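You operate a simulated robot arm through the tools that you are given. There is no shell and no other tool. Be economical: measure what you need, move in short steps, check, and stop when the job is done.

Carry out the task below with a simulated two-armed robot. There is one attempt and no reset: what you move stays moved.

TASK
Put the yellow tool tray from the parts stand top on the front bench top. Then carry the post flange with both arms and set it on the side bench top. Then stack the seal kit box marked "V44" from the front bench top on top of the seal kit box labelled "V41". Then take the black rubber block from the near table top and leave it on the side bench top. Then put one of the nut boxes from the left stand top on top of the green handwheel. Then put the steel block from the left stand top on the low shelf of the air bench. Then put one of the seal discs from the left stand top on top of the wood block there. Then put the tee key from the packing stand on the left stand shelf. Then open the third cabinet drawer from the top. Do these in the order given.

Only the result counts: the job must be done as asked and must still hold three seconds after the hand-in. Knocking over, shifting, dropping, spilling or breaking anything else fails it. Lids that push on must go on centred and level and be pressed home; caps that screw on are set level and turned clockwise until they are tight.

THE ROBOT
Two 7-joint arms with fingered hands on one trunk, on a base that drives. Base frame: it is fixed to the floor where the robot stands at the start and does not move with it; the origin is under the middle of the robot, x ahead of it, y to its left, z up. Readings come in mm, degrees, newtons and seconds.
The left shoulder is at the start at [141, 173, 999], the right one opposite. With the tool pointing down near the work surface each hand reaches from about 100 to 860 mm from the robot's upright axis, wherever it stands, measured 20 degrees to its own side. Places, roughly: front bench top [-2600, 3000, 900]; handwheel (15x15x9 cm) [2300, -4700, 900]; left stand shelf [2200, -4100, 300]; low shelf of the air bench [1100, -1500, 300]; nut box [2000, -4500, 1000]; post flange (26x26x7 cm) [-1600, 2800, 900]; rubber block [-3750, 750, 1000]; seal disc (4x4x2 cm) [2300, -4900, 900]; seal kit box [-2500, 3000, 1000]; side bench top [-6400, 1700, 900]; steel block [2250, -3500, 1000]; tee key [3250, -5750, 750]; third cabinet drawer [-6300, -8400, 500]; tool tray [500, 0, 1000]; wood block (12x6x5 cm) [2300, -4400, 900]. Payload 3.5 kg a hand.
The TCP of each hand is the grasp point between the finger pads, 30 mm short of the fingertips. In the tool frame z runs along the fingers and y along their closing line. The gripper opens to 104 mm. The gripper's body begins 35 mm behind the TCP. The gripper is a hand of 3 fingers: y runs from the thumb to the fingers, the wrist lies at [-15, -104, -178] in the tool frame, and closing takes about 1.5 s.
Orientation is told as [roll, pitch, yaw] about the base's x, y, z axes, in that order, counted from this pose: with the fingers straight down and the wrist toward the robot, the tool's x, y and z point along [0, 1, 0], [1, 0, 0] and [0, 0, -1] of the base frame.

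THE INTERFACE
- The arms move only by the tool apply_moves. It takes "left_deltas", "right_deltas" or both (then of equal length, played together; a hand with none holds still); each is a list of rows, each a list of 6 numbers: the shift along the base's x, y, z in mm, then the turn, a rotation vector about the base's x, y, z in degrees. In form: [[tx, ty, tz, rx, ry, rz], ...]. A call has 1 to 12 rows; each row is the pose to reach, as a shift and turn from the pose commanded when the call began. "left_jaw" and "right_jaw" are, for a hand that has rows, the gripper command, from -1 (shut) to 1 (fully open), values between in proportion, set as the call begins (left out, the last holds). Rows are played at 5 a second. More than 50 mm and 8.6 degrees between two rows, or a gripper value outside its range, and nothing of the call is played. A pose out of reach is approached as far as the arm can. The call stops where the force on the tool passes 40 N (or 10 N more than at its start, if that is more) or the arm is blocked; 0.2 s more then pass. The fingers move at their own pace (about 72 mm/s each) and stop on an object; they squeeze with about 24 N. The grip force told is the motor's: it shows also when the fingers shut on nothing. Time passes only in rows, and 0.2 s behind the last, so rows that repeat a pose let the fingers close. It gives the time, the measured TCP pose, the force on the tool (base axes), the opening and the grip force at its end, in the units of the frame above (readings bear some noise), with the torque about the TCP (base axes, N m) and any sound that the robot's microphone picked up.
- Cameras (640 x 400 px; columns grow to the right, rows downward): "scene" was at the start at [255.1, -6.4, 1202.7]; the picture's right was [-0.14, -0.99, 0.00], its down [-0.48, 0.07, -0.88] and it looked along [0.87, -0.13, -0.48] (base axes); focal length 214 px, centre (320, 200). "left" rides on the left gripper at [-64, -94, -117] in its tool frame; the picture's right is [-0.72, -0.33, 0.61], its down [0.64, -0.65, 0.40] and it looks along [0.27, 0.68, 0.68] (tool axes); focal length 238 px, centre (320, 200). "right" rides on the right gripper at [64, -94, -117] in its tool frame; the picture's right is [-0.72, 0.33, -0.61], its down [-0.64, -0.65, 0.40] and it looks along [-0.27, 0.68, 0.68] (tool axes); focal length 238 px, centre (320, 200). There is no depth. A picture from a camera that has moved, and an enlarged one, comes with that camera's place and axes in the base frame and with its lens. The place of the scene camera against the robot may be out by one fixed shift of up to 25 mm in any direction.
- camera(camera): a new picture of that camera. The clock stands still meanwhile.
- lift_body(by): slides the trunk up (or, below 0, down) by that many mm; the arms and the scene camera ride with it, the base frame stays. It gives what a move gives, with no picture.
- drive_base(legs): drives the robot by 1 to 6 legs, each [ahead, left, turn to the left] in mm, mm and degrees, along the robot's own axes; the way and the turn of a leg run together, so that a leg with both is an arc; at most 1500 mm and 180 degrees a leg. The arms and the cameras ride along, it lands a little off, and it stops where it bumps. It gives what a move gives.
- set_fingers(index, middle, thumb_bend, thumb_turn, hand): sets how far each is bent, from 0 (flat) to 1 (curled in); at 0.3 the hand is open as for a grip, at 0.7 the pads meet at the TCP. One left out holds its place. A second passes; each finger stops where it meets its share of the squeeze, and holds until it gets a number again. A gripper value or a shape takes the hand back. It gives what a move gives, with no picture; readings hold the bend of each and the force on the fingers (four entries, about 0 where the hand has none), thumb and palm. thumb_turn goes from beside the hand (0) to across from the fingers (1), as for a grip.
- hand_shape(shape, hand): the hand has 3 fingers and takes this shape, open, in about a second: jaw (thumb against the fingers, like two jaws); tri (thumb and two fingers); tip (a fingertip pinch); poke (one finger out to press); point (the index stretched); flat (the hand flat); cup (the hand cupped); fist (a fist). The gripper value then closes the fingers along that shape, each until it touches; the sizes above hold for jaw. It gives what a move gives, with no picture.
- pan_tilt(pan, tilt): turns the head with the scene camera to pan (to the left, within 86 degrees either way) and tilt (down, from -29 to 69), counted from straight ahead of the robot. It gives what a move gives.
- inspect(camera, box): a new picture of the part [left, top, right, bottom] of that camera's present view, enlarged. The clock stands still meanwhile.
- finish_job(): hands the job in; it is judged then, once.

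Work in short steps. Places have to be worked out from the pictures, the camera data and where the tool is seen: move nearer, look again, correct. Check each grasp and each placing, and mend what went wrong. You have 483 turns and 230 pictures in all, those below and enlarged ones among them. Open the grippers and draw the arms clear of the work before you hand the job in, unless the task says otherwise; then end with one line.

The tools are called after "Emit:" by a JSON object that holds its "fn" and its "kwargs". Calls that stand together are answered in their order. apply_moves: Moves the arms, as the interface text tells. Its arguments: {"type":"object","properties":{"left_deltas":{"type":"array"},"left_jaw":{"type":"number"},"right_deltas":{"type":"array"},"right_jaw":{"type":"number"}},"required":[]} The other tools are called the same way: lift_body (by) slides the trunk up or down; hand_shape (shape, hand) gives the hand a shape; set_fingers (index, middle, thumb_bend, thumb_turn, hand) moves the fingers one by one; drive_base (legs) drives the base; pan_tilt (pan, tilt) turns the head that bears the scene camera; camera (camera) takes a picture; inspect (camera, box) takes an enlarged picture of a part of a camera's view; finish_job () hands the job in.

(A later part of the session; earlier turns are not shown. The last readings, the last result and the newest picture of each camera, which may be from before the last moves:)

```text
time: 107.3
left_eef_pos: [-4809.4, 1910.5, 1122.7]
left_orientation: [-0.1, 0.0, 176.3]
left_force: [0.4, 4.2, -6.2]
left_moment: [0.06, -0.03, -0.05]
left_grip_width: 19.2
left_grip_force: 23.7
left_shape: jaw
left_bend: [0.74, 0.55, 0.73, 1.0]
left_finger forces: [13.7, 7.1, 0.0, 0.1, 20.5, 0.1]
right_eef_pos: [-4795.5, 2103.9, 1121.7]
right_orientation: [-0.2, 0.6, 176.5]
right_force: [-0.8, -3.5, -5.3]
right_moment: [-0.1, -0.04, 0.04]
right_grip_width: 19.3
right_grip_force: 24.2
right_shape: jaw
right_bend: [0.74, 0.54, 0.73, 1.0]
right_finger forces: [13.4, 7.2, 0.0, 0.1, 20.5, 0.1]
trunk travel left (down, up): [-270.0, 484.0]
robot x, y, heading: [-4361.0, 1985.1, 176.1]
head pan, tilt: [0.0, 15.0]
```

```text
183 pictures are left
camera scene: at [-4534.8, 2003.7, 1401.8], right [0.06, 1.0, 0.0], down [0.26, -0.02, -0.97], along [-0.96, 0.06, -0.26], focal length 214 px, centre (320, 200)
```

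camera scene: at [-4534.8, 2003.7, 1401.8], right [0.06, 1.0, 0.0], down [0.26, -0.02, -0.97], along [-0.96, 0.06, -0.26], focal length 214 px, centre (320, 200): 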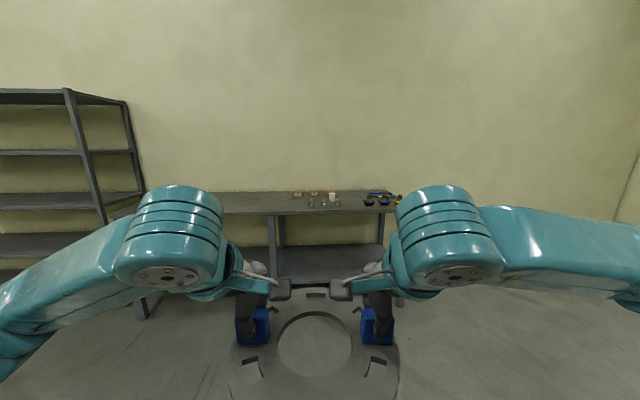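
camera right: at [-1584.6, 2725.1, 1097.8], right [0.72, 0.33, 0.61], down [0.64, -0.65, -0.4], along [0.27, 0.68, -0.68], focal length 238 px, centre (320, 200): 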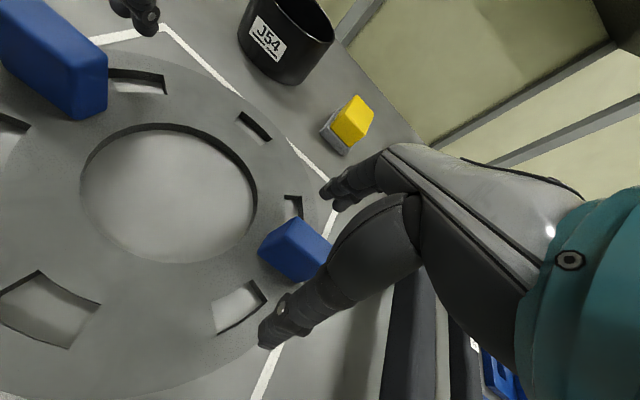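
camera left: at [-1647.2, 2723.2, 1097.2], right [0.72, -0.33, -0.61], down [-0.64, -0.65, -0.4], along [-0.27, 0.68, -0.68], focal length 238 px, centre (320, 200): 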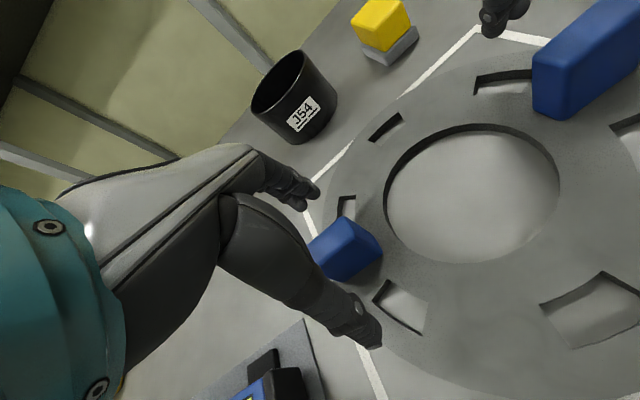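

Free space is left of the items (y 700–1850). The bench front edge is x ≈ -5980. I drive nearer, aiming for y ≈ 1480.

Emit:
{"fn": "drive_base", "kwargs": {"legs": [[0, 0, 3.9], [800, 500, 0]]}}

Emit:
{"fn": "pan_tilt", "kwargs": {"pan": 0, "tilt": 30}}

Emit:
{"fn": "camera", "kwargs": {"camera": "scene"}}

```text
time: 112.7
left_eef_pos: [-5596.6, 1368.7, 1122.8]
left_orientation: [0.0, 0.1, -179.8]
left_force: [0.3, 3.6, -6.6]
left_moment: [0.09, -0.04, -0.05]
left_grip_width: 18.8
left_grip_force: 24.7
left_shape: jaw
left_bend: [0.74, 0.55, 0.73, 1.0]
left_finger forces: [13.5, 7.2, 0.0, 0.0, 20.6, 0.0]
right_eef_pos: [-5596.4, 1561.9, 1121.5]
right_orientation: [-0.1, 0.8, -179.6]
right_force: [0.1, -3.4, -5.5]
right_moment: [-0.06, 0.04, 0.06]
right_grip_width: 19.2
right_grip_force: 23.9
right_shape: jaw
right_bend: [0.74, 0.54, 0.73, 1.0]
right_finger forces: [13.5, 7.2, 0.0, 0.0, 20.5, 0.0]
trunk travel left (down, up): [-270.0, 484.0]
robot x, y, heading: [-5149.8, 1476.0, -180.1]
head pan, tilt: [0.0, 15.0]
```

```text
time: 113.4
left_eef_pos: [-5596.5, 1369.6, 1123.3]
left_orientation: [0.0, 0.2, -179.9]
left_force: [0.3, 2.6, -6.3]
left_moment: [0.05, -0.04, -0.02]
left_grip_width: 19.0
left_grip_force: 24.1
left_shape: jaw
left_bend: [0.74, 0.55, 0.73, 1.0]
left_finger forces: [13.6, 7.1, 0.0, 0.1, 20.5, 0.1]
right_eef_pos: [-5596.1, 1561.6, 1121.8]
right_orientation: [-0.3, 0.7, -179.5]
right_force: [0.1, -3.2, -6.4]
right_moment: [-0.03, -0.05, 0.04]
right_grip_width: 19.1
right_grip_force: 24.1
right_shape: jaw
right_bend: [0.74, 0.54, 0.73, 1.0]
right_finger forces: [13.6, 7.2, 0.0, 0.1, 20.6, 0.0]
trunk travel left (down, up): [-270.0, 484.0]
robot x, y, heading: [-5151.8, 1472.2, -179.8]
head pan, tilt: [0.0, 30.0]
```

```text
182 pictures are left
camera scene: at [-5325.5, 1481.5, 1377.7], right [0.0, 1.0, 0.0], down [0.5, 0.0, -0.87], along [-0.87, 0.0, -0.5], focal length 214 px, centre (320, 200)
```

scene: 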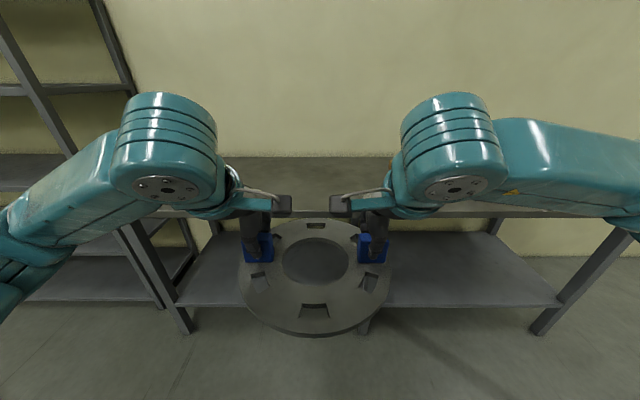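

The bench top ahead is empty, front edge x ≈ −6013. I drive 520 mm forward and check.

Emit:
{"fn": "drive_base", "kwargs": {"legs": [[520, 0, 0]]}}

Emit:
{"fn": "camera", "kwargs": {"camera": "scene"}}

Emit:
{"fn": "camera", "kwargs": {"camera": "left"}}

```text
time: 116.5
left_eef_pos: [-6123.1, 1364.4, 1122.1]
left_orientation: [0.0, 0.1, -179.5]
left_force: [0.3, 3.8, -6.1]
left_moment: [0.04, -0.05, -0.03]
left_grip_width: 19.2
left_grip_force: 24.0
left_shape: jaw
left_bend: [0.74, 0.55, 0.73, 1.0]
left_finger forces: [13.6, 7.1, 0.1, 0.1, 20.6, 0.0]
right_eef_pos: [-6124.1, 1557.2, 1121.8]
right_orientation: [-0.2, 0.7, -179.4]
right_force: [-0.1, -2.5, -6.3]
right_moment: [-0.1, -0.07, 0.07]
right_grip_width: 19.5
right_grip_force: 23.7
right_shape: jaw
right_bend: [0.74, 0.54, 0.73, 1.0]
right_finger forces: [13.5, 7.2, 0.1, 0.1, 20.6, 0.0]
trunk travel left (down, up): [-270.0, 484.0]
robot x, y, heading: [-5675.9, 1473.6, -179.8]
head pan, tilt: [0.0, 30.0]
```

```text
181 pictures are left
camera scene: at [-5852.9, 1477.8, 1377.6], right [-0.01, 1.0, 0.0], down [0.5, 0.0, -0.87], along [-0.87, -0.01, -0.5], focal length 214 px, centre (320, 200)
```

scene: 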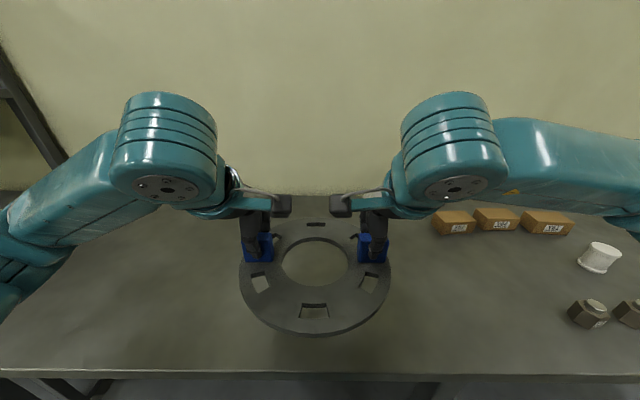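

```text
180 pictures are left
camera left: at [-6029.2, 1428.8, 1240.0], right [0.32, 0.72, -0.61], down [0.66, -0.64, -0.4], along [-0.68, -0.27, -0.68], focal length 238 px, centre (320, 200)
```

left: 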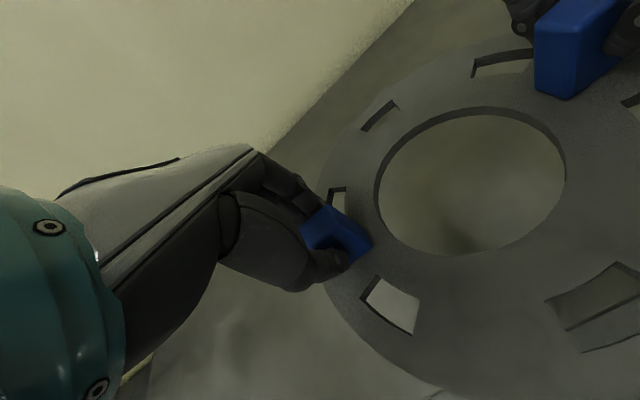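

The area is free. I extend 110 mm and lower both hands to z ~985.

Emit:
{"fn": "apply_moves", "kwargs": {"left_deltas": [[-28, 0, 0, 0, 0, 0], [-56, 0, 0, 0, 0, 0], [-84, 0, 0, 0, 0, 0], [-112, 0, 0, 0, 0, 0], [-112, 0, -28, 0, 0, 0], [-112, 0, -56, 0, 0, 0], [-112, 0, -84, 0, 0, 0], [-112, 0, -112, 0, 0, 0], [-112, 0, -137, 0, 0, 0]], "right_deltas": [[-28, 0, 0, 0, 0, 0], [-56, 0, 0, 0, 0, 0], [-84, 0, 0, 0, 0, 0], [-112, 0, 0, 0, 0, 0], [-112, 0, -28, 0, 0, 0], [-112, 0, -56, 0, 0, 0], [-112, 0, -84, 0, 0, 0], [-112, 0, -112, 0, 0, 0], [-112, 0, -137, 0, 0, 0]]}}

Emit:
{"fn": "camera", "kwargs": {"camera": "scene"}}

```text
time: 118.5
left_eef_pos: [-6234.4, 1365.0, 986.7]
left_orientation: [0.0, 0.0, -179.6]
left_force: [-0.3, 6.8, -6.7]
left_moment: [0.15, -0.05, -0.08]
left_grip_width: 19.1
left_grip_force: 24.1
left_shape: jaw
left_bend: [0.74, 0.55, 0.73, 1.0]
left_finger forces: [13.8, 7.1, 0.0, 0.0, 20.6, 0.1]
right_eef_pos: [-6236.7, 1557.9, 983.6]
right_orientation: [-0.1, 0.6, -179.2]
right_force: [0.3, -6.6, -4.8]
right_moment: [-0.13, 0.0, 0.09]
right_grip_width: 19.1
right_grip_force: 24.1
right_shape: jaw
right_bend: [0.74, 0.54, 0.73, 1.0]
right_finger forces: [13.5, 7.4, 0.0, 0.1, 20.6, 0.1]
trunk travel left (down, up): [-270.0, 484.0]
robot x, y, heading: [-5680.0, 1472.8, -179.6]
head pan, tilt: [0.0, 30.0]
```

```text
179 pictures are left
camera scene: at [-5852.9, 1477.8, 1377.6], right [-0.01, 1.0, 0.0], down [0.5, 0.0, -0.87], along [-0.87, -0.01, -0.5], focal length 214 px, centre (320, 200)
```

scene: 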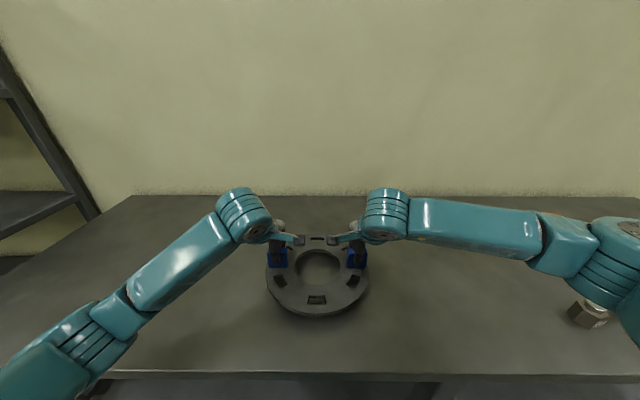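

The right elbow is near the nuts on the right. I strafe 200 mm left first for clearance, then lower.

Emit:
{"fn": "drive_base", "kwargs": {"legs": [[0, 200, 0]]}}

Emit:
{"fn": "apply_moves", "kwargs": {"left_deltas": [[0, 0, -8, 0, 0, 0], [0, 0, -16, 0, 0, 0], [0, 0, -22, 0, 0, 0]], "right_deltas": [[0, 0, -8, 0, 0, 0], [0, 0, -16, 0, 0, 0], [0, 0, -22, 0, 0, 0]]}}

Emit:
{"fn": "camera", "kwargs": {"camera": "scene"}}

```text
time: 120.1
left_eef_pos: [-6232.5, 1163.7, 987.0]
left_orientation: [0.0, 0.1, -179.7]
left_force: [0.0, 8.5, -6.6]
left_moment: [0.23, -0.08, -0.14]
left_grip_width: 19.0
left_grip_force: 23.6
left_shape: jaw
left_bend: [0.74, 0.55, 0.73, 1.0]
left_finger forces: [13.7, 7.1, 0.0, 0.0, 20.7, 0.0]
right_eef_pos: [-6234.1, 1357.9, 983.7]
right_orientation: [-0.1, 0.7, -179.4]
right_force: [0.2, -10.4, -5.3]
right_moment: [-0.22, -0.01, 0.16]
right_grip_width: 19.1
right_grip_force: 23.9
right_shape: jaw
right_bend: [0.74, 0.54, 0.73, 1.0]
right_finger forces: [13.4, 7.4, 0.0, 0.0, 20.7, 0.0]
trunk travel left (down, up): [-270.0, 484.0]
robot x, y, heading: [-5678.5, 1272.8, -179.6]
head pan, tilt: [0.0, 30.0]
```

```text
time: 120.9
left_eef_pos: [-6232.6, 1165.1, 964.2]
left_orientation: [0.0, 0.1, -179.7]
left_force: [-0.3, 6.4, -6.6]
left_moment: [0.1, -0.06, -0.11]
left_grip_width: 19.1
left_grip_force: 24.2
left_shape: jaw
left_bend: [0.74, 0.55, 0.73, 1.0]
left_finger forces: [14.1, 7.4, 0.1, 0.0, 21.1, 0.1]
right_eef_pos: [-6235.6, 1358.0, 961.4]
right_orientation: [-0.1, 0.7, -179.4]
right_force: [1.1, -7.0, -6.3]
right_moment: [-0.16, -0.02, 0.1]
right_grip_width: 19.3
right_grip_force: 24.7
right_shape: jaw
right_bend: [0.74, 0.54, 0.73, 1.0]
right_finger forces: [13.5, 7.6, 0.0, 0.1, 21.0, 0.0]
trunk travel left (down, up): [-270.0, 484.0]
robot x, y, heading: [-5672.9, 1271.0, -179.4]
head pan, tilt: [0.0, 30.0]
```

```text
178 pictures are left
camera scene: at [-5851.2, 1277.6, 1377.6], right [-0.01, 1.0, 0.0], down [0.5, 0.0, -0.87], along [-0.87, -0.01, -0.5], focal length 214 px, centre (320, 200)
```

scene: 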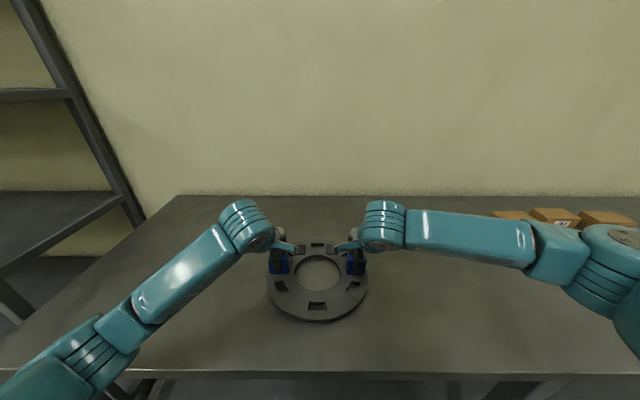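

Not yet touching. I lower further in small steps until the load goes off.

Emit:
{"fn": "apply_moves", "kwargs": {"left_deltas": [[0, 0, -5, 0, 0, 0], [0, 0, -9, 0, 0, 0], [0, 0, -11, 0, 0, 0]], "right_deltas": [[0, 0, -4, 0, 0, 0], [0, 0, -7, 0, 0, 0], [0, 0, -8, 0, 0, 0]]}}

```text
time: 121.7
left_eef_pos: [-6232.6, 1165.8, 956.1]
left_orientation: [-0.2, -0.3, -179.7]
left_force: [-3.1, 8.3, 10.7]
left_moment: [0.17, 0.17, -0.09]
left_grip_width: 19.4
left_grip_force: 23.9
left_shape: jaw
left_bend: [0.74, 0.55, 0.74, 1.0]
left_finger forces: [16.0, 9.2, 0.1, 0.0, 23.0, 0.1]
right_eef_pos: [-6234.1, 1358.6, 958.0]
right_orientation: [-0.1, 0.3, -179.5]
right_force: [-0.9, -6.5, 8.6]
right_moment: [-0.13, 0.13, 0.11]
right_grip_width: 19.6
right_grip_force: 23.6
right_shape: jaw
right_bend: [0.74, 0.54, 0.73, 1.0]
right_finger forces: [15.0, 9.3, 0.0, 0.0, 22.9, 0.0]
trunk travel left (down, up): [-270.0, 484.0]
robot x, y, heading: [-5679.2, 1272.7, -179.8]
head pan, tilt: [0.0, 30.0]
```

The flange rests on the bench. I open both hands and rise.

Emit:
{"fn": "apply_moves", "kwargs": {"left_deltas": [[0, 0, 0, 0, 0, 0], [0, 0, 0, 0, 0, 0], [0, 0, 0, 0, 0, 0], [0, 0, 0, 0, 0, 0], [0, 0, 0, 0, 0, 0], [0, 0, 0, 0, 0, 0], [0, 0, 10, 0, 0, 0], [0, 0, 40, 0, 0, 0], [0, 0, 80, 0, 0, 0], [0, 0, 120, 0, 0, 0], [0, 0, 160, 0, 0, 0]], "right_deltas": [[0, 0, 0, 0, 0, 0], [0, 0, 0, 0, 0, 0], [0, 0, 0, 0, 0, 0], [0, 0, 0, 0, 0, 0], [0, 0, 0, 0, 0, 0], [0, 0, 0, 0, 0, 0], [0, 0, 10, 0, 0, 0], [0, 0, 40, 0, 0, 0], [0, 0, 80, 0, 0, 0], [0, 0, 120, 0, 0, 0], [0, 0, 160, 0, 0, 0]], "left_jaw": 1, "right_jaw": 1}}

Emit:
{"fn": "camera", "kwargs": {"camera": "scene"}}

```text
time: 124.1
left_eef_pos: [-6232.1, 1164.9, 1116.3]
left_orientation: [0.0, 0.0, -179.7]
left_force: [0.6, -0.7, 0.2]
left_moment: [0.01, 0.02, 0.01]
left_grip_width: 103.5
left_grip_force: 0.0
left_shape: jaw
left_bend: [0.3, 0.3, 0.3, 0.98]
left_finger forces: [0.1, 0.2, 0.0, 0.1, 0.1, 0.0]
right_eef_pos: [-6234.6, 1358.5, 1116.5]
right_orientation: [-0.2, 0.7, -179.4]
right_force: [-0.2, -0.9, 0.3]
right_moment: [-0.01, -0.02, 0.0]
right_grip_width: 103.6
right_grip_force: 0.1
right_shape: jaw
right_bend: [0.3, 0.3, 0.3, 0.98]
right_finger forces: [0.0, 0.0, 0.0, 0.0, 0.0, 0.1]
trunk travel left (down, up): [-270.0, 484.0]
robot x, y, heading: [-5676.7, 1269.3, -179.7]
head pan, tilt: [0.0, 30.0]
```

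```text
177 pictures are left
camera scene: at [-5849.2, 1277.6, 1378.0], right [-0.01, 1.0, 0.0], down [0.5, 0.0, -0.87], along [-0.87, -0.01, -0.5], focal length 214 px, centre (320, 200)
```

scene: 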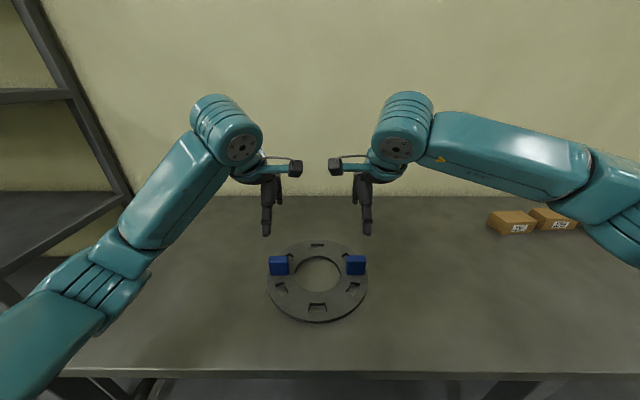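

Flange done. I draw the hands back, back away, turn to face the front bench direction.

Emit:
{"fn": "apply_moves", "kwargs": {"left_deltas": [[40, 0, 10, 0, 0, 0], [80, 0, 20, 0, 0, 0], [120, 0, 30, 0, 0, 0]], "right_deltas": [[40, 0, 10, 0, 0, 0], [80, 0, 20, 0, 0, 0], [120, 0, 30, 0, 0, 0]]}}

Emit:
{"fn": "drive_base", "kwargs": {"legs": [[-450, 0, 0], [0, 0, -90], [550, 0, 0], [0, -1400, 0], [0, -1200, 0]]}}

Emit:
{"fn": "camera", "kwargs": {"camera": "scene"}}

```text
time: 124.9
left_eef_pos: [-6112.0, 1165.9, 1144.6]
left_orientation: [0.1, 0.0, -179.6]
left_force: [0.0, 0.4, 0.0]
left_moment: [0.0, 0.02, 0.0]
left_grip_width: 103.6
left_grip_force: 0.1
left_shape: jaw
left_bend: [0.3, 0.3, 0.3, 0.98]
left_finger forces: [0.1, 0.0, 0.1, 0.0, 0.0, 0.0]
right_eef_pos: [-6112.8, 1359.0, 1146.7]
right_orientation: [-0.2, 0.5, -179.4]
right_force: [0.9, 0.3, 0.0]
right_moment: [0.0, 0.02, 0.03]
right_grip_width: 103.4
right_grip_force: 0.0
right_shape: jaw
right_bend: [0.3, 0.3, 0.3, 0.98]
right_finger forces: [0.0, 0.1, 0.0, 0.0, 0.1, 0.0]
trunk travel left (down, up): [-270.0, 484.0]
robot x, y, heading: [-5678.9, 1272.0, -179.6]
head pan, tilt: [0.0, 30.0]
```

```text
time: 146.5
left_eef_pos: [-2761.1, 2345.7, 1144.1]
left_orientation: [0.1, 0.0, 92.7]
left_force: [-0.4, 0.3, -0.3]
left_moment: [-0.01, -0.01, 0.0]
left_grip_width: 103.5
left_grip_force: 0.0
left_shape: jaw
left_bend: [0.3, 0.3, 0.3, 0.98]
left_finger forces: [0.1, 0.0, 0.1, 0.0, 0.0, 0.0]
right_eef_pos: [-2565.8, 2355.3, 1145.6]
right_orientation: [-0.2, 0.7, 92.8]
right_force: [-0.1, -0.1, 0.0]
right_moment: [-0.01, -0.01, -0.01]
right_grip_width: 103.7
right_grip_force: 0.1
right_shape: jaw
right_bend: [0.3, 0.3, 0.3, 0.98]
right_finger forces: [0.0, 0.1, 0.0, 0.0, 0.1, 0.0]
trunk travel left (down, up): [-270.0, 484.0]
robot x, y, heading: [-2638.8, 1913.1, 92.9]
head pan, tilt: [0.0, 30.0]
```

```text
176 pictures are left
camera scene: at [-2646.7, 2091.8, 1377.8], right [1.0, 0.05, 0.0], down [0.02, -0.5, -0.87], along [-0.04, 0.87, -0.5], focal length 214 px, centre (320, 200)
```

scene: 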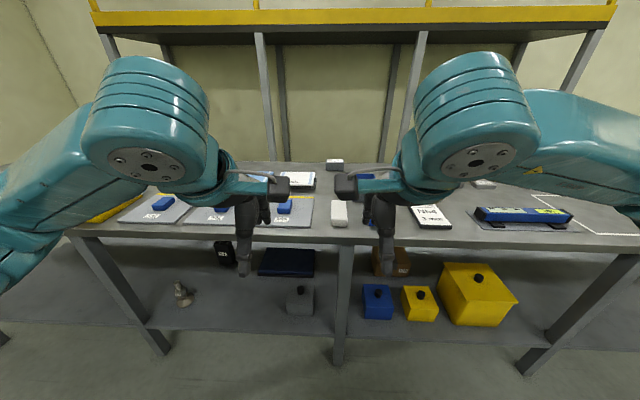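

I move up to the bench, spread the hands sideways, and look down for the boxes.

Emit:
{"fn": "drive_base", "kwargs": {"legs": [[300, -120, -2.9]]}}

Emit:
{"fn": "apply_moves", "kwargs": {"left_deltas": [[-40, 0, 20, 0, 0, 0], [-80, 0, 40, 0, 0, 0], [-120, 0, 60, 0, 0, 0], [-160, 0, 80, 0, 0, 0]], "right_deltas": [[40, 0, 20, 0, 0, 0], [80, 0, 40, 0, 0, 0], [120, 0, 60, 0, 0, 0], [160, 0, 80, 0, 0, 0]]}}

Emit:
{"fn": "pan_tilt", "kwargs": {"pan": 0, "tilt": 45}}

Emit:
{"fn": "camera", "kwargs": {"camera": "scene"}}

```text
time: 148.6
left_eef_pos: [-2630.0, 2651.9, 1143.7]
left_orientation: [0.0, 0.1, 89.9]
left_force: [0.6, 0.1, 0.8]
left_moment: [0.04, 0.0, -0.01]
left_grip_width: 103.8
left_grip_force: 0.0
left_shape: jaw
left_bend: [0.3, 0.3, 0.3, 0.98]
left_finger forces: [0.1, 0.1, 0.0, 0.0, 0.0, 0.1]
right_eef_pos: [-2435.0, 2650.3, 1145.1]
right_orientation: [-0.2, 0.7, 90.1]
right_force: [0.1, -0.6, -0.3]
right_moment: [0.0, 0.0, 0.01]
right_grip_width: 103.7
right_grip_force: 0.0
right_shape: jaw
right_bend: [0.3, 0.3, 0.3, 0.98]
right_finger forces: [0.0, 0.1, 0.1, 0.1, 0.1, 0.1]
trunk travel left (down, up): [-270.0, 484.0]
robot x, y, heading: [-2525.0, 2213.2, 90.1]
head pan, tilt: [0.0, 30.0]
```

```text
time: 149.6
left_eef_pos: [-2792.4, 2649.7, 1228.4]
left_orientation: [0.0, 0.0, 89.9]
left_force: [1.1, 0.2, -0.8]
left_moment: [-0.04, -0.01, 0.01]
left_grip_width: 103.7
left_grip_force: 0.0
left_shape: jaw
left_bend: [0.3, 0.3, 0.3, 0.98]
left_finger forces: [0.1, 0.0, 0.1, 0.0, 0.0, 0.0]
right_eef_pos: [-2275.4, 2648.8, 1224.6]
right_orientation: [-0.2, 0.7, 90.3]
right_force: [-0.1, -0.2, -0.6]
right_moment: [0.0, -0.01, 0.03]
right_grip_width: 103.9
right_grip_force: 0.0
right_shape: jaw
right_bend: [0.3, 0.3, 0.3, 0.98]
right_finger forces: [0.0, 0.1, 0.0, 0.0, 0.0, 0.0]
trunk travel left (down, up): [-270.0, 484.0]
robot x, y, heading: [-2529.3, 2214.4, 89.8]
head pan, tilt: [0.0, 30.0]
```

```text
time: 150.4
left_eef_pos: [-2790.2, 2650.0, 1226.2]
left_orientation: [0.1, 0.0, 89.8]
left_force: [0.8, -0.8, 0.2]
left_moment: [0.02, 0.01, 0.0]
left_grip_width: 103.6
left_grip_force: 0.0
left_shape: jaw
left_bend: [0.3, 0.3, 0.3, 0.98]
left_finger forces: [0.1, 0.1, 0.0, 0.0, 0.0, 0.0]
right_eef_pos: [-2276.0, 2650.0, 1224.1]
right_orientation: [-0.3, 0.5, 90.3]
right_force: [0.3, -0.4, -0.2]
right_moment: [0.0, 0.01, 0.0]
right_grip_width: 103.6
right_grip_force: 0.0
right_shape: jaw
right_bend: [0.3, 0.3, 0.3, 0.98]
right_finger forces: [0.0, 0.0, 0.1, 0.0, 0.0, 0.0]
trunk travel left (down, up): [-270.0, 484.0]
robot x, y, heading: [-2530.3, 2212.9, 89.9]
head pan, tilt: [0.0, 45.0]
```

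```text
175 pictures are left
camera scene: at [-2529.4, 2381.9, 1355.3], right [1.0, 0.0, 0.0], down [0.0, -0.71, -0.71], along [0.0, 0.71, -0.71], focal length 214 px, centre (320, 200)
```

scene: 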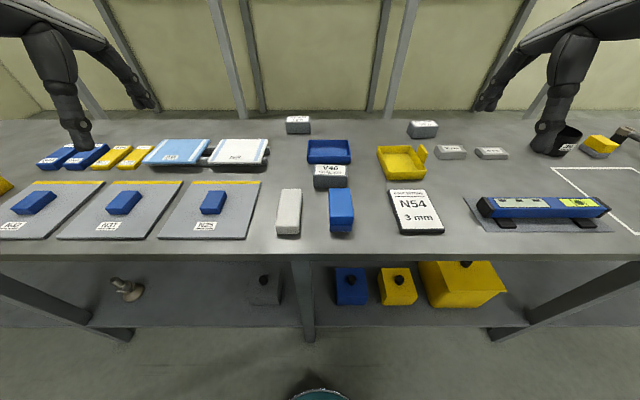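

Emit:
{"fn": "inspect", "kwargs": {"camera": "scene", "box": [260, 105, 360, 245]}}

Emit:
{"fn": "inspect", "kwargs": {"camera": "scene", "box": [370, 110, 520, 200]}}

```text
2.86 times, centred on (310, 175) of scene
camera zoom: at [-2529.4, 2381.9, 1355.3], right [1.0, 0.0, 0.0], down [0.0, -0.71, -0.71], along [0.0, 0.71, -0.71], focal length 613 px, centre (349, 271)
```

zoom: 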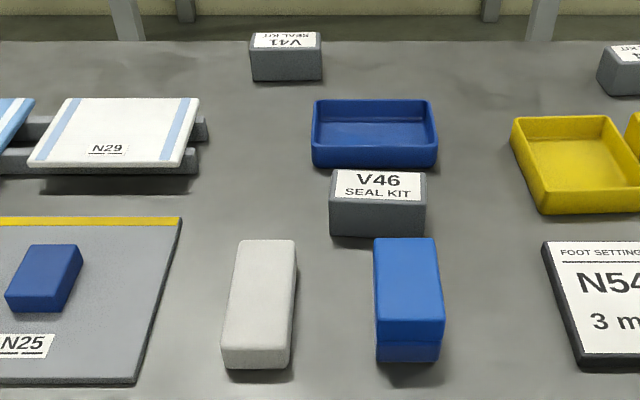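

```text
4.27 times, centred on (445, 155) of scene
camera zoom: at [-2529.4, 2381.9, 1355.3], right [1.0, 0.0, 0.0], down [0.0, -0.71, -0.71], along [0.0, 0.71, -0.71], focal length 915 px, centre (-213, 392)
```

zoom: 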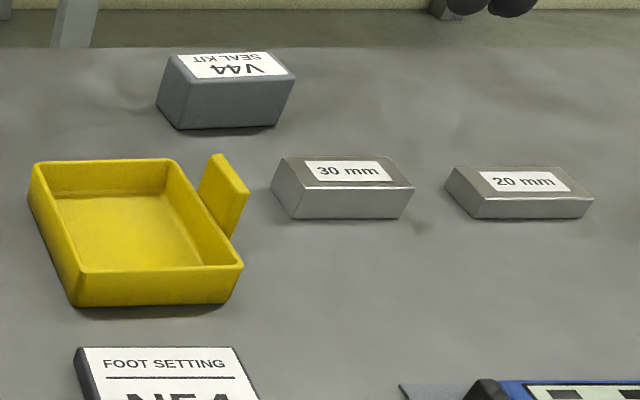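

V44 is at about [-2118, 3190], V41 at about [-2620, 3223], both ~95×52×48 mm. They're far back, so I move close to the bench with the right arm lined up to V44, and lower the trunk 100 mm (which also leans forward).

Emit:
{"fn": "drive_base", "kwargs": {"legs": [[125, -125, 0]]}}

Emit:
{"fn": "lift_body", "kwargs": {"by": -90}}

Emit:
{"fn": "camera", "kwargs": {"camera": "scene"}}

```text
time: 151.9
left_eef_pos: [-2667.0, 2776.7, 1227.0]
left_orientation: [0.0, 0.1, 90.0]
left_force: [-0.1, 0.7, 0.6]
left_moment: [0.0, 0.03, -0.03]
left_grip_width: 103.9
left_grip_force: 0.1
left_shape: jaw
left_bend: [0.3, 0.3, 0.3, 0.98]
left_finger forces: [0.1, 0.0, 0.0, 0.0, 0.0, 0.0]
right_eef_pos: [-2151.9, 2776.6, 1223.6]
right_orientation: [-0.3, 0.6, 90.2]
right_force: [-0.2, 0.2, -0.5]
right_moment: [-0.01, 0.0, 0.02]
right_grip_width: 104.0
right_grip_force: 0.0
right_shape: jaw
right_bend: [0.3, 0.3, 0.3, 0.98]
right_finger forces: [0.0, 0.0, 0.0, 0.0, 0.1, 0.1]
trunk travel left (down, up): [-270.0, 484.0]
robot x, y, heading: [-2403.0, 2341.0, 89.9]
head pan, tilt: [0.0, 45.0]
```

```text
time: 153.1
left_eef_pos: [-2667.5, 2775.6, 1137.2]
left_orientation: [0.0, 0.1, 90.0]
left_force: [0.0, -0.2, 0.8]
left_moment: [0.03, 0.02, 0.02]
left_grip_width: 103.4
left_grip_force: 0.1
left_shape: jaw
left_bend: [0.3, 0.3, 0.3, 0.98]
left_finger forces: [0.0, 0.1, 0.0, 0.0, 0.0, 0.0]
right_eef_pos: [-2152.2, 2775.7, 1133.8]
right_orientation: [-0.2, 0.5, 90.3]
right_force: [-0.9, -0.8, 0.7]
right_moment: [0.0, 0.0, -0.03]
right_grip_width: 104.0
right_grip_force: 0.0
right_shape: jaw
right_bend: [0.3, 0.3, 0.3, 0.98]
right_finger forces: [0.0, 0.0, 0.0, 0.0, 0.0, 0.1]
trunk travel left (down, up): [-180.0, 574.0]
robot x, y, heading: [-2402.6, 2337.6, 90.2]
head pan, tilt: [0.0, 45.0]
```

```text
172 pictures are left
camera scene: at [-2405.7, 2550.1, 1262.6], right [1.0, 0.0, 0.0], down [0.0, -0.71, -0.71], along [0.0, 0.71, -0.71], focal length 214 px, centre (320, 200)
```

scene: 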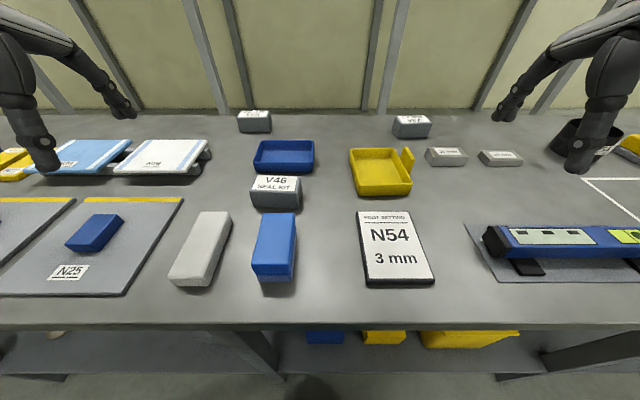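

I extend the right hand toward V44 at z ~1130 and look with its camera.

Emit:
{"fn": "apply_moves", "kwargs": {"right_deltas": [[6, 46, 0, 0, 0, 0], [12, 92, 0, 0, 0, 0], [18, 138, 0, 0, 0, 0], [24, 184, 0, 0, 0, 0], [30, 230, 0, 0, 0, 0], [36, 275, 0, 0, 0, 0]]}}

Emit:
{"fn": "camera", "kwargs": {"camera": "right"}}

```text
time: 154.5
left_eef_pos: [-2668.3, 2777.6, 1135.8]
left_orientation: [0.0, 0.1, 90.0]
left_force: [0.3, -0.3, -0.3]
left_moment: [-0.01, 0.0, 0.0]
left_grip_width: 104.0
left_grip_force: 0.1
left_shape: jaw
left_bend: [0.3, 0.3, 0.3, 0.98]
left_finger forces: [0.0, 0.1, 0.0, 0.0, 0.0, 0.0]
right_eef_pos: [-2118.0, 3050.4, 1134.8]
right_orientation: [-0.3, 0.6, 90.3]
right_force: [0.1, 0.7, -0.1]
right_moment: [-0.04, 0.0, 0.0]
right_grip_width: 103.8
right_grip_force: 0.0
right_shape: jaw
right_bend: [0.3, 0.3, 0.3, 0.98]
right_finger forces: [0.1, 0.0, 0.0, 0.0, 0.0, 0.0]
trunk travel left (down, up): [-180.0, 574.0]
robot x, y, heading: [-2403.5, 2340.3, 90.1]
head pan, tilt: [0.0, 45.0]
```

```text
171 pictures are left
camera right: at [-2181.8, 2956.3, 1252.4], right [0.71, 0.34, 0.61], down [0.65, -0.65, -0.39], along [0.27, 0.68, -0.68], focal length 238 px, centre (320, 200)
```

right: 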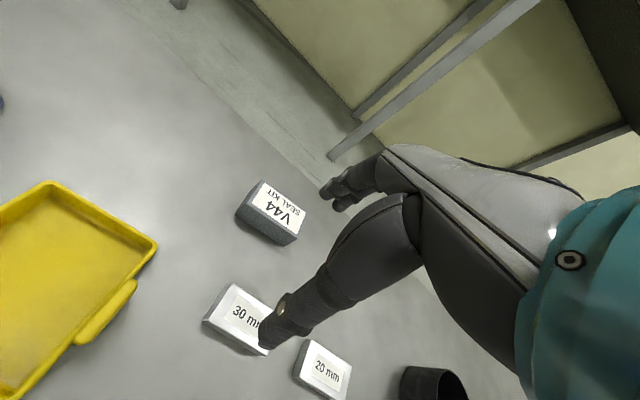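

Emit:
{"fn": "inspect", "kwargs": {"camera": "right", "box": [220, 165, 340, 255]}}

```text
4.44 times, centred on (280, 210) of right
camera zoom: at [-2181.8, 2956.3, 1252.4], right [0.71, 0.34, 0.61], down [0.65, -0.65, -0.39], along [0.27, 0.68, -0.68], focal length 1059 px, centre (498, 156)
```

zoom: 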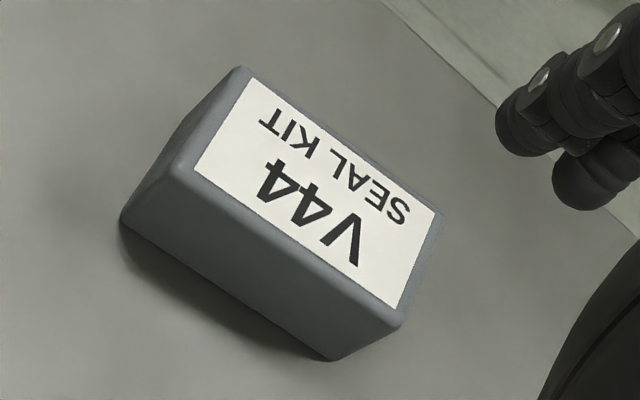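

V44's centre is [-2115, 3185], yaw ~6.6°, 96×50 mm. I move above it at z 1010 with the matching yaw.

Emit:
{"fn": "apply_moves", "kwargs": {"right_deltas": [[1, 34, -30, 0, 0, 1.5], [2, 68, -62, 0, 0, 3], [3, 102, -94, 0, 0, 4.5], [3, 135, -125, 0, 0, 6.3]]}}

Emit:
{"fn": "camera", "kwargs": {"camera": "right"}}

Emit:
{"fn": "camera", "kwargs": {"camera": "scene"}}

```text
time: 155.5
left_eef_pos: [-2668.4, 2776.4, 1138.0]
left_orientation: [0.0, 0.0, 90.0]
left_force: [-0.5, -0.1, -0.6]
left_moment: [0.0, 0.01, 0.0]
left_grip_width: 103.8
left_grip_force: 0.0
left_shape: jaw
left_bend: [0.3, 0.3, 0.3, 0.98]
left_finger forces: [0.0, 0.0, 0.1, 0.1, 0.0, 0.1]
right_eef_pos: [-2136.0, 3106.2, 990.7]
right_orientation: [-0.2, 0.4, 95.6]
right_force: [0.1, -0.1, 0.1]
right_moment: [0.0, -0.02, 0.0]
right_grip_width: 103.8
right_grip_force: 0.2
right_shape: jaw
right_bend: [0.3, 0.3, 0.3, 0.98]
right_finger forces: [0.0, 0.0, 0.1, 0.1, 0.0, 0.0]
right hand out of reach, approached as far as the arm can: row 2, 3, 4
trunk travel left (down, up): [-180.0, 574.0]
robot x, y, heading: [-2403.0, 2338.8, 90.1]
head pan, tilt: [0.0, 45.0]
```

```text
169 pictures are left
camera right: at [-2190.2, 3006.0, 1108.0], right [0.68, 0.4, 0.61], down [0.7, -0.59, -0.4], along [0.2, 0.7, -0.68], focal length 238 px, centre (320, 200)
```

right: 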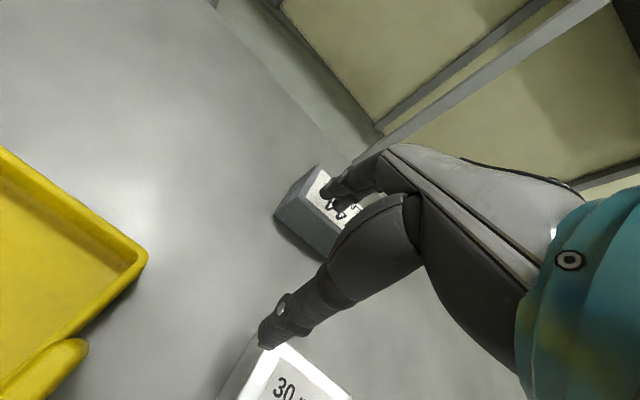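

```text
168 pictures are left
camera scene: at [-2405.6, 2550.6, 1262.4], right [1.0, 0.0, 0.0], down [0.0, -0.71, -0.71], along [0.0, 0.71, -0.71], focal length 214 px, centre (320, 200)
```

scene: 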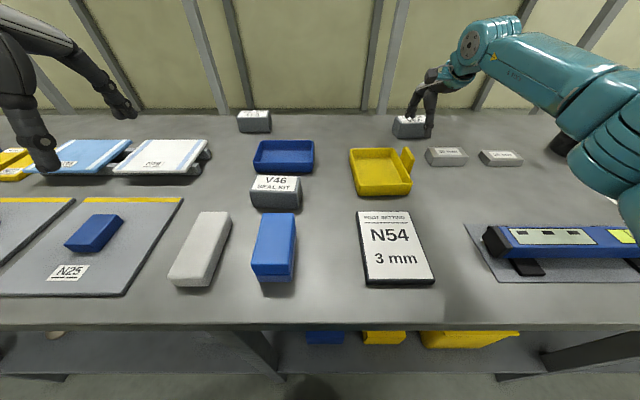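

It's about 80 mm short. I raise the hand, drive 35 mm closer and 110 mm right, and lower the trunk 90 mm (leans forward).

Emit:
{"fn": "apply_moves", "kwargs": {"right_deltas": [[0, -20, 40, 0, 0, 0], [0, -40, 80, 0, 0, 0], [0, -60, 120, 0, 0, 0], [0, -80, 160, 0, 0, 0], [-30, -100, 190, 0, 0, 0], [-60, -120, 210, 0, 0, 0]], "left_deltas": [[0, 0, 20, 0, 0, 0], [0, 0, 40, 0, 0, 0], [0, 0, 60, 0, 0, 0], [0, 0, 80, 0, 0, 0], [0, 0, 100, 0, 0, 0], [0, 0, 120, 0, 0, 0]]}}

Emit:
{"fn": "drive_base", "kwargs": {"legs": [[0, -110, 0], [35, 0, 0]]}}

Emit:
{"fn": "lift_body", "kwargs": {"by": -80}}

```text
time: 156.9
left_eef_pos: [-2669.7, 2776.7, 1257.3]
left_orientation: [0.0, -0.1, 90.0]
left_force: [0.3, -0.3, 0.1]
left_moment: [0.01, -0.01, 0.01]
left_grip_width: 103.9
left_grip_force: 0.0
left_shape: jaw
left_bend: [0.3, 0.3, 0.3, 0.98]
left_finger forces: [0.0, 0.0, 0.0, 0.0, 0.0, 0.1]
right_eef_pos: [-2198.8, 2989.8, 1203.8]
right_orientation: [-0.3, 0.7, 96.5]
right_force: [-0.4, -0.4, 0.4]
right_moment: [0.02, -0.03, 0.0]
right_grip_width: 104.1
right_grip_force: 0.0
right_shape: jaw
right_bend: [0.3, 0.3, 0.3, 0.98]
right_finger forces: [0.1, 0.0, 0.0, 0.1, 0.1, 0.0]
trunk travel left (down, up): [-180.0, 574.0]
robot x, y, heading: [-2405.1, 2336.9, 90.0]
head pan, tilt: [0.0, 45.0]
```

```text
time: 158.6
left_eef_pos: [-2560.5, 2812.7, 1255.6]
left_orientation: [0.0, 0.0, 90.1]
left_force: [-0.3, -0.1, -0.6]
left_moment: [0.02, -0.01, -0.02]
left_grip_width: 103.8
left_grip_force: 0.1
left_shape: jaw
left_bend: [0.3, 0.3, 0.3, 0.98]
left_finger forces: [0.1, 0.0, 0.0, 0.1, 0.1, 0.0]
right_eef_pos: [-2089.9, 3026.7, 1202.5]
right_orientation: [-0.2, 0.8, 96.7]
right_force: [0.6, 0.0, -0.6]
right_moment: [0.0, 0.0, 0.02]
right_grip_width: 103.9
right_grip_force: 0.0
right_shape: jaw
right_bend: [0.3, 0.3, 0.3, 0.98]
right_finger forces: [0.0, 0.0, 0.0, 0.0, 0.1, 0.0]
trunk travel left (down, up): [-180.0, 574.0]
robot x, y, heading: [-2289.5, 2373.4, 90.0]
head pan, tilt: [0.0, 45.0]
```

```text
time: 159.7
left_eef_pos: [-2559.1, 2809.3, 1177.1]
left_orientation: [0.0, -0.1, 90.1]
left_force: [-0.2, 0.6, 0.5]
left_moment: [-0.02, 0.01, -0.03]
left_grip_width: 103.8
left_grip_force: 0.0
left_shape: jaw
left_bend: [0.3, 0.3, 0.3, 0.98]
left_finger forces: [0.1, 0.1, 0.0, 0.0, 0.0, 0.1]
right_eef_pos: [-2089.9, 3026.1, 1125.2]
right_orientation: [-0.2, 0.6, 96.7]
right_force: [0.1, -0.2, 0.7]
right_moment: [0.0, 0.0, 0.0]
right_grip_width: 103.7
right_grip_force: 0.1
right_shape: jaw
right_bend: [0.3, 0.3, 0.3, 0.98]
right_finger forces: [0.1, 0.0, 0.0, 0.0, 0.0, 0.1]
trunk travel left (down, up): [-100.0, 654.0]
robot x, y, heading: [-2290.9, 2374.2, 90.3]
head pan, tilt: [0.0, 45.0]
```

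Now I extend to above V44 ([-2115, 3185]) at z ~1000.

Emit:
{"fn": "apply_moves", "kwargs": {"right_deltas": [[-6, 40, -20, 0, 0, 0], [-12, 80, -40, 0, 0, 0], [-18, 120, -60, 0, 0, 0], [-25, 158, -85, 0, 0, 0], [-25, 158, -122, 0, 0, 0]]}}

Emit:
{"fn": "camera", "kwargs": {"camera": "right"}}

Emit:
{"fn": "camera", "kwargs": {"camera": "scene"}}

```text
time: 160.9
left_eef_pos: [-2561.3, 2811.0, 1176.1]
left_orientation: [-0.1, 0.0, 90.2]
left_force: [0.0, -0.8, 0.4]
left_moment: [0.05, 0.0, 0.0]
left_grip_width: 104.0
left_grip_force: 0.0
left_shape: jaw
left_bend: [0.3, 0.3, 0.3, 0.98]
left_finger forces: [0.0, 0.1, 0.0, 0.0, 0.0, 0.0]
right_eef_pos: [-2118.9, 3169.1, 1000.3]
right_orientation: [-0.3, 0.5, 96.7]
right_force: [0.1, 0.3, 0.5]
right_moment: [0.0, -0.02, 0.01]
right_grip_width: 104.0
right_grip_force: 0.1
right_shape: jaw
right_bend: [0.3, 0.3, 0.3, 0.98]
right_finger forces: [0.0, 0.0, 0.0, 0.0, 0.0, 0.0]
right hand out of reach, approached as far as the arm can: row 4, 5
trunk travel left (down, up): [-100.0, 654.0]
robot x, y, heading: [-2292.6, 2374.9, 90.3]
head pan, tilt: [0.0, 45.0]
```

```text
167 pictures are left
camera right: at [-2172.6, 3068.2, 1116.7], right [0.67, 0.41, 0.61], down [0.72, -0.58, -0.4], along [0.19, 0.71, -0.68], focal length 238 px, centre (320, 200)
```

right: 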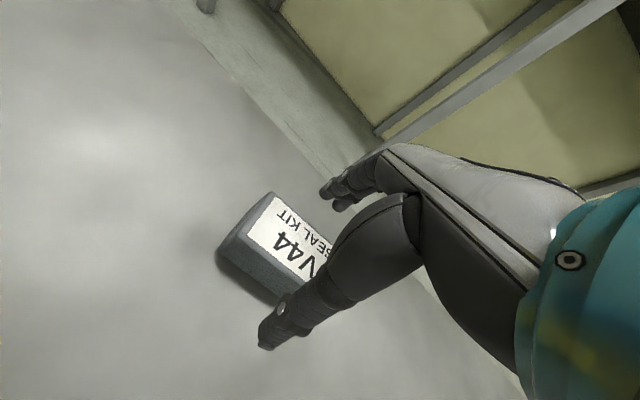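

```text
166 pictures are left
camera scene: at [-2297.3, 2629.8, 1178.3], right [1.0, 0.0, 0.0], down [0.0, -0.71, -0.71], along [0.0, 0.71, -0.71], focal length 214 px, centre (320, 200)
```

scene: 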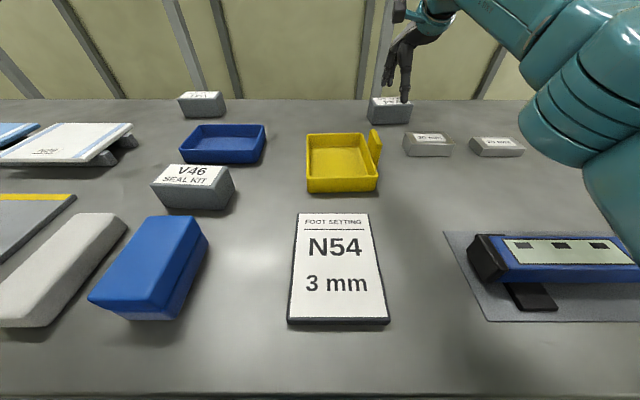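

The hand nearly covers the box; going lower gains reach. I continue down toward y 3185.

Emit:
{"fn": "apply_moves", "kwargs": {"right_deltas": [[2, 4, -15, 0, 0, 0], [3, 9, -30, 0, 0, 0]]}}

Emit:
{"fn": "inspect", "kwargs": {"camera": "right", "box": [200, 140, 440, 360]}}

```text
time: 161.5
left_eef_pos: [-2561.3, 2811.3, 1175.9]
left_orientation: [-0.1, 0.1, 90.1]
left_force: [0.1, -0.2, 0.1]
left_moment: [0.0, -0.03, -0.04]
left_grip_width: 103.4
left_grip_force: 0.1
left_shape: jaw
left_bend: [0.3, 0.3, 0.3, 0.98]
left_finger forces: [0.0, 0.0, 0.0, 0.0, 0.1, 0.0]
right_eef_pos: [-2115.7, 3177.1, 968.3]
right_orientation: [-0.2, 0.6, 96.7]
right_force: [1.0, 0.3, 0.0]
right_moment: [0.01, -0.01, -0.02]
right_grip_width: 104.1
right_grip_force: 0.1
right_shape: jaw
right_bend: [0.3, 0.3, 0.3, 0.98]
right_finger forces: [0.1, 0.1, 0.0, 0.0, 0.1, 0.0]
trunk travel left (down, up): [-100.0, 654.0]
robot x, y, heading: [-2296.5, 2372.1, 90.3]
head pan, tilt: [0.0, 45.0]
```

```text
1.82 times, centred on (320, 250) of right
camera zoom: at [-2168.4, 3077.4, 1085.8], right [0.67, 0.41, 0.61], down [0.71, -0.58, -0.4], along [0.19, 0.7, -0.68], focal length 433 px, centre (320, 109)
```

zoom: 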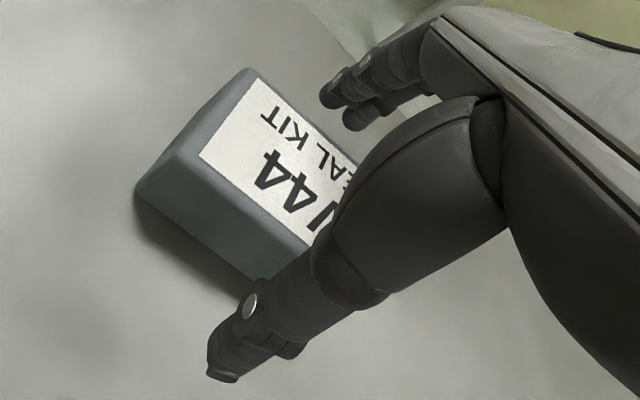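

The fingers are behind the box and the thumb in front. I go down to z 938 and close.

Emit:
{"fn": "apply_moves", "kwargs": {"right_deltas": [[0, 4, -15, 0, 0, 0], [0, 8, -30, 0, 0, 0]]}}

Emit:
{"fn": "apply_moves", "kwargs": {"right_deltas": [[0, 0, 0, 0, 0, 0], [0, 0, 0, 0, 0, 0], [0, 0, 0, 0, 0, 0], [0, 0, 0, 0, 0, 0], [0, 0, 0, 0, 0, 0], [0, 0, 0, 0, 0, 0], [0, 0, 0, 0, 0, 0]], "right_jaw": -1}}

Emit:
{"fn": "camera", "kwargs": {"camera": "right"}}

```text
time: 162.1
left_eef_pos: [-2560.7, 2811.1, 1175.4]
left_orientation: [0.0, 0.0, 90.1]
left_force: [-0.6, 0.1, -0.4]
left_moment: [-0.02, 0.01, -0.01]
left_grip_width: 103.7
left_grip_force: 0.0
left_shape: jaw
left_bend: [0.3, 0.3, 0.3, 0.98]
left_finger forces: [0.1, 0.1, 0.1, 0.1, 0.0, 0.0]
right_eef_pos: [-2114.3, 3184.6, 938.0]
right_orientation: [-0.3, 0.7, 96.6]
right_force: [-0.1, -0.9, 0.3]
right_moment: [0.0, -0.03, 0.01]
right_grip_width: 103.8
right_grip_force: 0.0
right_shape: jaw
right_bend: [0.3, 0.3, 0.3, 0.98]
right_finger forces: [0.0, 0.0, 0.0, 0.0, 0.0, 0.0]
trunk travel left (down, up): [-100.0, 654.0]
robot x, y, heading: [-2291.4, 2371.5, 89.9]
head pan, tilt: [0.0, 45.0]
```

```text
time: 163.7
left_eef_pos: [-2560.7, 2811.4, 1175.6]
left_orientation: [-0.1, -0.1, 90.2]
left_force: [-0.3, 0.3, 0.9]
left_moment: [0.03, -0.04, 0.02]
left_grip_width: 103.6
left_grip_force: 0.1
left_shape: jaw
left_bend: [0.3, 0.3, 0.3, 0.98]
left_finger forces: [0.0, 0.0, 0.0, 0.0, 0.0, 0.0]
right_eef_pos: [-2115.4, 3185.1, 938.5]
right_orientation: [-0.1, 0.6, 96.6]
right_force: [-0.1, -0.8, -0.1]
right_moment: [-0.01, 0.0, 0.02]
right_grip_width: 50.1
right_grip_force: 24.1
right_shape: jaw
right_bend: [0.74, 0.46, 0.7, 1.0]
right_finger forces: [13.8, 7.7, 0.0, 0.0, 21.8, 0.1]
trunk travel left (down, up): [-100.0, 654.0]
robot x, y, heading: [-2293.0, 2376.1, 90.0]
head pan, tilt: [0.0, 45.0]
```

```text
164 pictures are left
camera right: at [-2167.6, 3084.9, 1055.4], right [0.67, 0.41, 0.61], down [0.71, -0.58, -0.39], along [0.19, 0.7, -0.69], focal length 238 px, centre (320, 200)
```

right: 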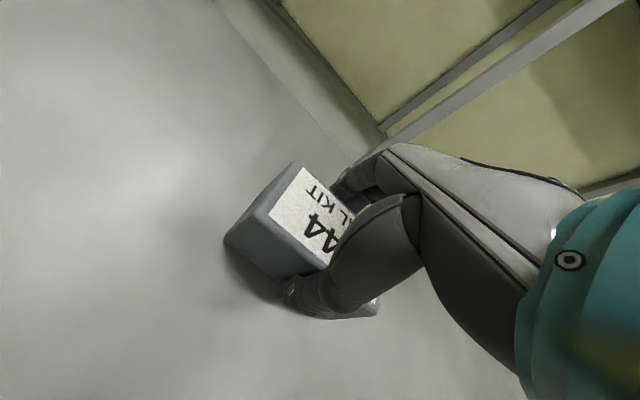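

V44 is gripped. I lift and draw it back, then strafe left 500 mm toward V41.

Emit:
{"fn": "apply_moves", "kwargs": {"right_deltas": [[0, 0, 25, 0, 0, 0], [0, -5, 60, 0, 0, 0], [0, -25, 100, 0, 0, 0], [0, -60, 130, 0, 0, 0], [0, -100, 150, 0, 0, 0]]}}

Emit:
{"fn": "drive_base", "kwargs": {"legs": [[0, 505, 0]]}}

Emit:
{"fn": "camera", "kwargs": {"camera": "right"}}

Emit:
{"fn": "camera", "kwargs": {"camera": "scene"}}

```text
time: 164.9
left_eef_pos: [-2559.0, 2811.0, 1175.5]
left_orientation: [0.1, -0.1, 90.2]
left_force: [-0.1, -0.2, -0.4]
left_moment: [0.0, -0.02, 0.02]
left_grip_width: 103.6
left_grip_force: 0.1
left_shape: jaw
left_bend: [0.3, 0.3, 0.3, 0.98]
left_finger forces: [0.0, 0.0, 0.0, 0.0, 0.1, 0.1]
right_eef_pos: [-2113.4, 3084.2, 1086.9]
right_orientation: [-0.2, 0.6, 96.7]
right_force: [-0.6, 0.1, -2.7]
right_moment: [0.04, -0.01, 0.02]
right_grip_width: 49.7
right_grip_force: 23.8
right_shape: jaw
right_bend: [0.74, 0.46, 0.7, 1.0]
right_finger forces: [14.0, 8.0, 0.1, 0.0, 22.0, 0.1]
right hand out of reach, approached as far as the arm can: row 1, 2, 3
trunk travel left (down, up): [-100.0, 654.0]
robot x, y, heading: [-2295.2, 2376.2, 89.9]
head pan, tilt: [0.0, 45.0]
```

```text
time: 167.9
left_eef_pos: [-3061.2, 2812.5, 1175.5]
left_orientation: [-0.1, 0.1, 90.1]
left_force: [0.2, 0.5, -0.8]
left_moment: [-0.03, -0.05, -0.02]
left_grip_width: 103.8
left_grip_force: 0.1
left_shape: jaw
left_bend: [0.3, 0.3, 0.3, 0.98]
left_finger forces: [0.0, 0.0, 0.0, 0.0, 0.2, 0.0]
right_eef_pos: [-2612.7, 3084.2, 1088.6]
right_orientation: [-0.2, 0.8, 96.6]
right_force: [-0.3, -1.0, -3.2]
right_moment: [-0.01, -0.03, 0.03]
right_grip_width: 49.6
right_grip_force: 24.0
right_shape: jaw
right_bend: [0.74, 0.46, 0.7, 1.0]
right_finger forces: [13.9, 8.0, 0.0, 0.1, 22.0, 0.1]
trunk travel left (down, up): [-100.0, 654.0]
robot x, y, heading: [-2790.4, 2377.4, 89.9]
head pan, tilt: [0.0, 45.0]
```

```text
163 pictures are left
camera right: at [-2666.7, 2984.4, 1204.9], right [0.67, 0.41, 0.61], down [0.71, -0.58, -0.39], along [0.19, 0.7, -0.69], focal length 238 px, centre (320, 200)
```

right: 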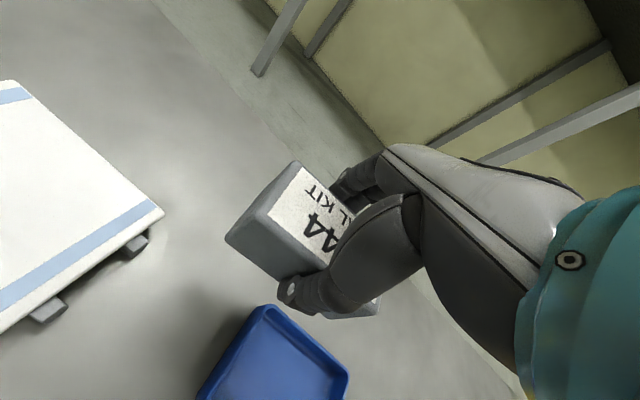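

```text
162 pictures are left
camera scene: at [-2796.6, 2629.9, 1178.1], right [1.0, 0.0, 0.0], down [0.0, -0.71, -0.71], along [0.0, 0.71, -0.71], focal length 214 px, centre (320, 200)
```

scene: 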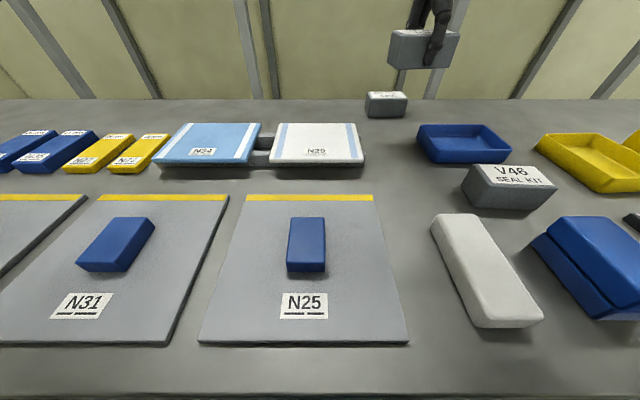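

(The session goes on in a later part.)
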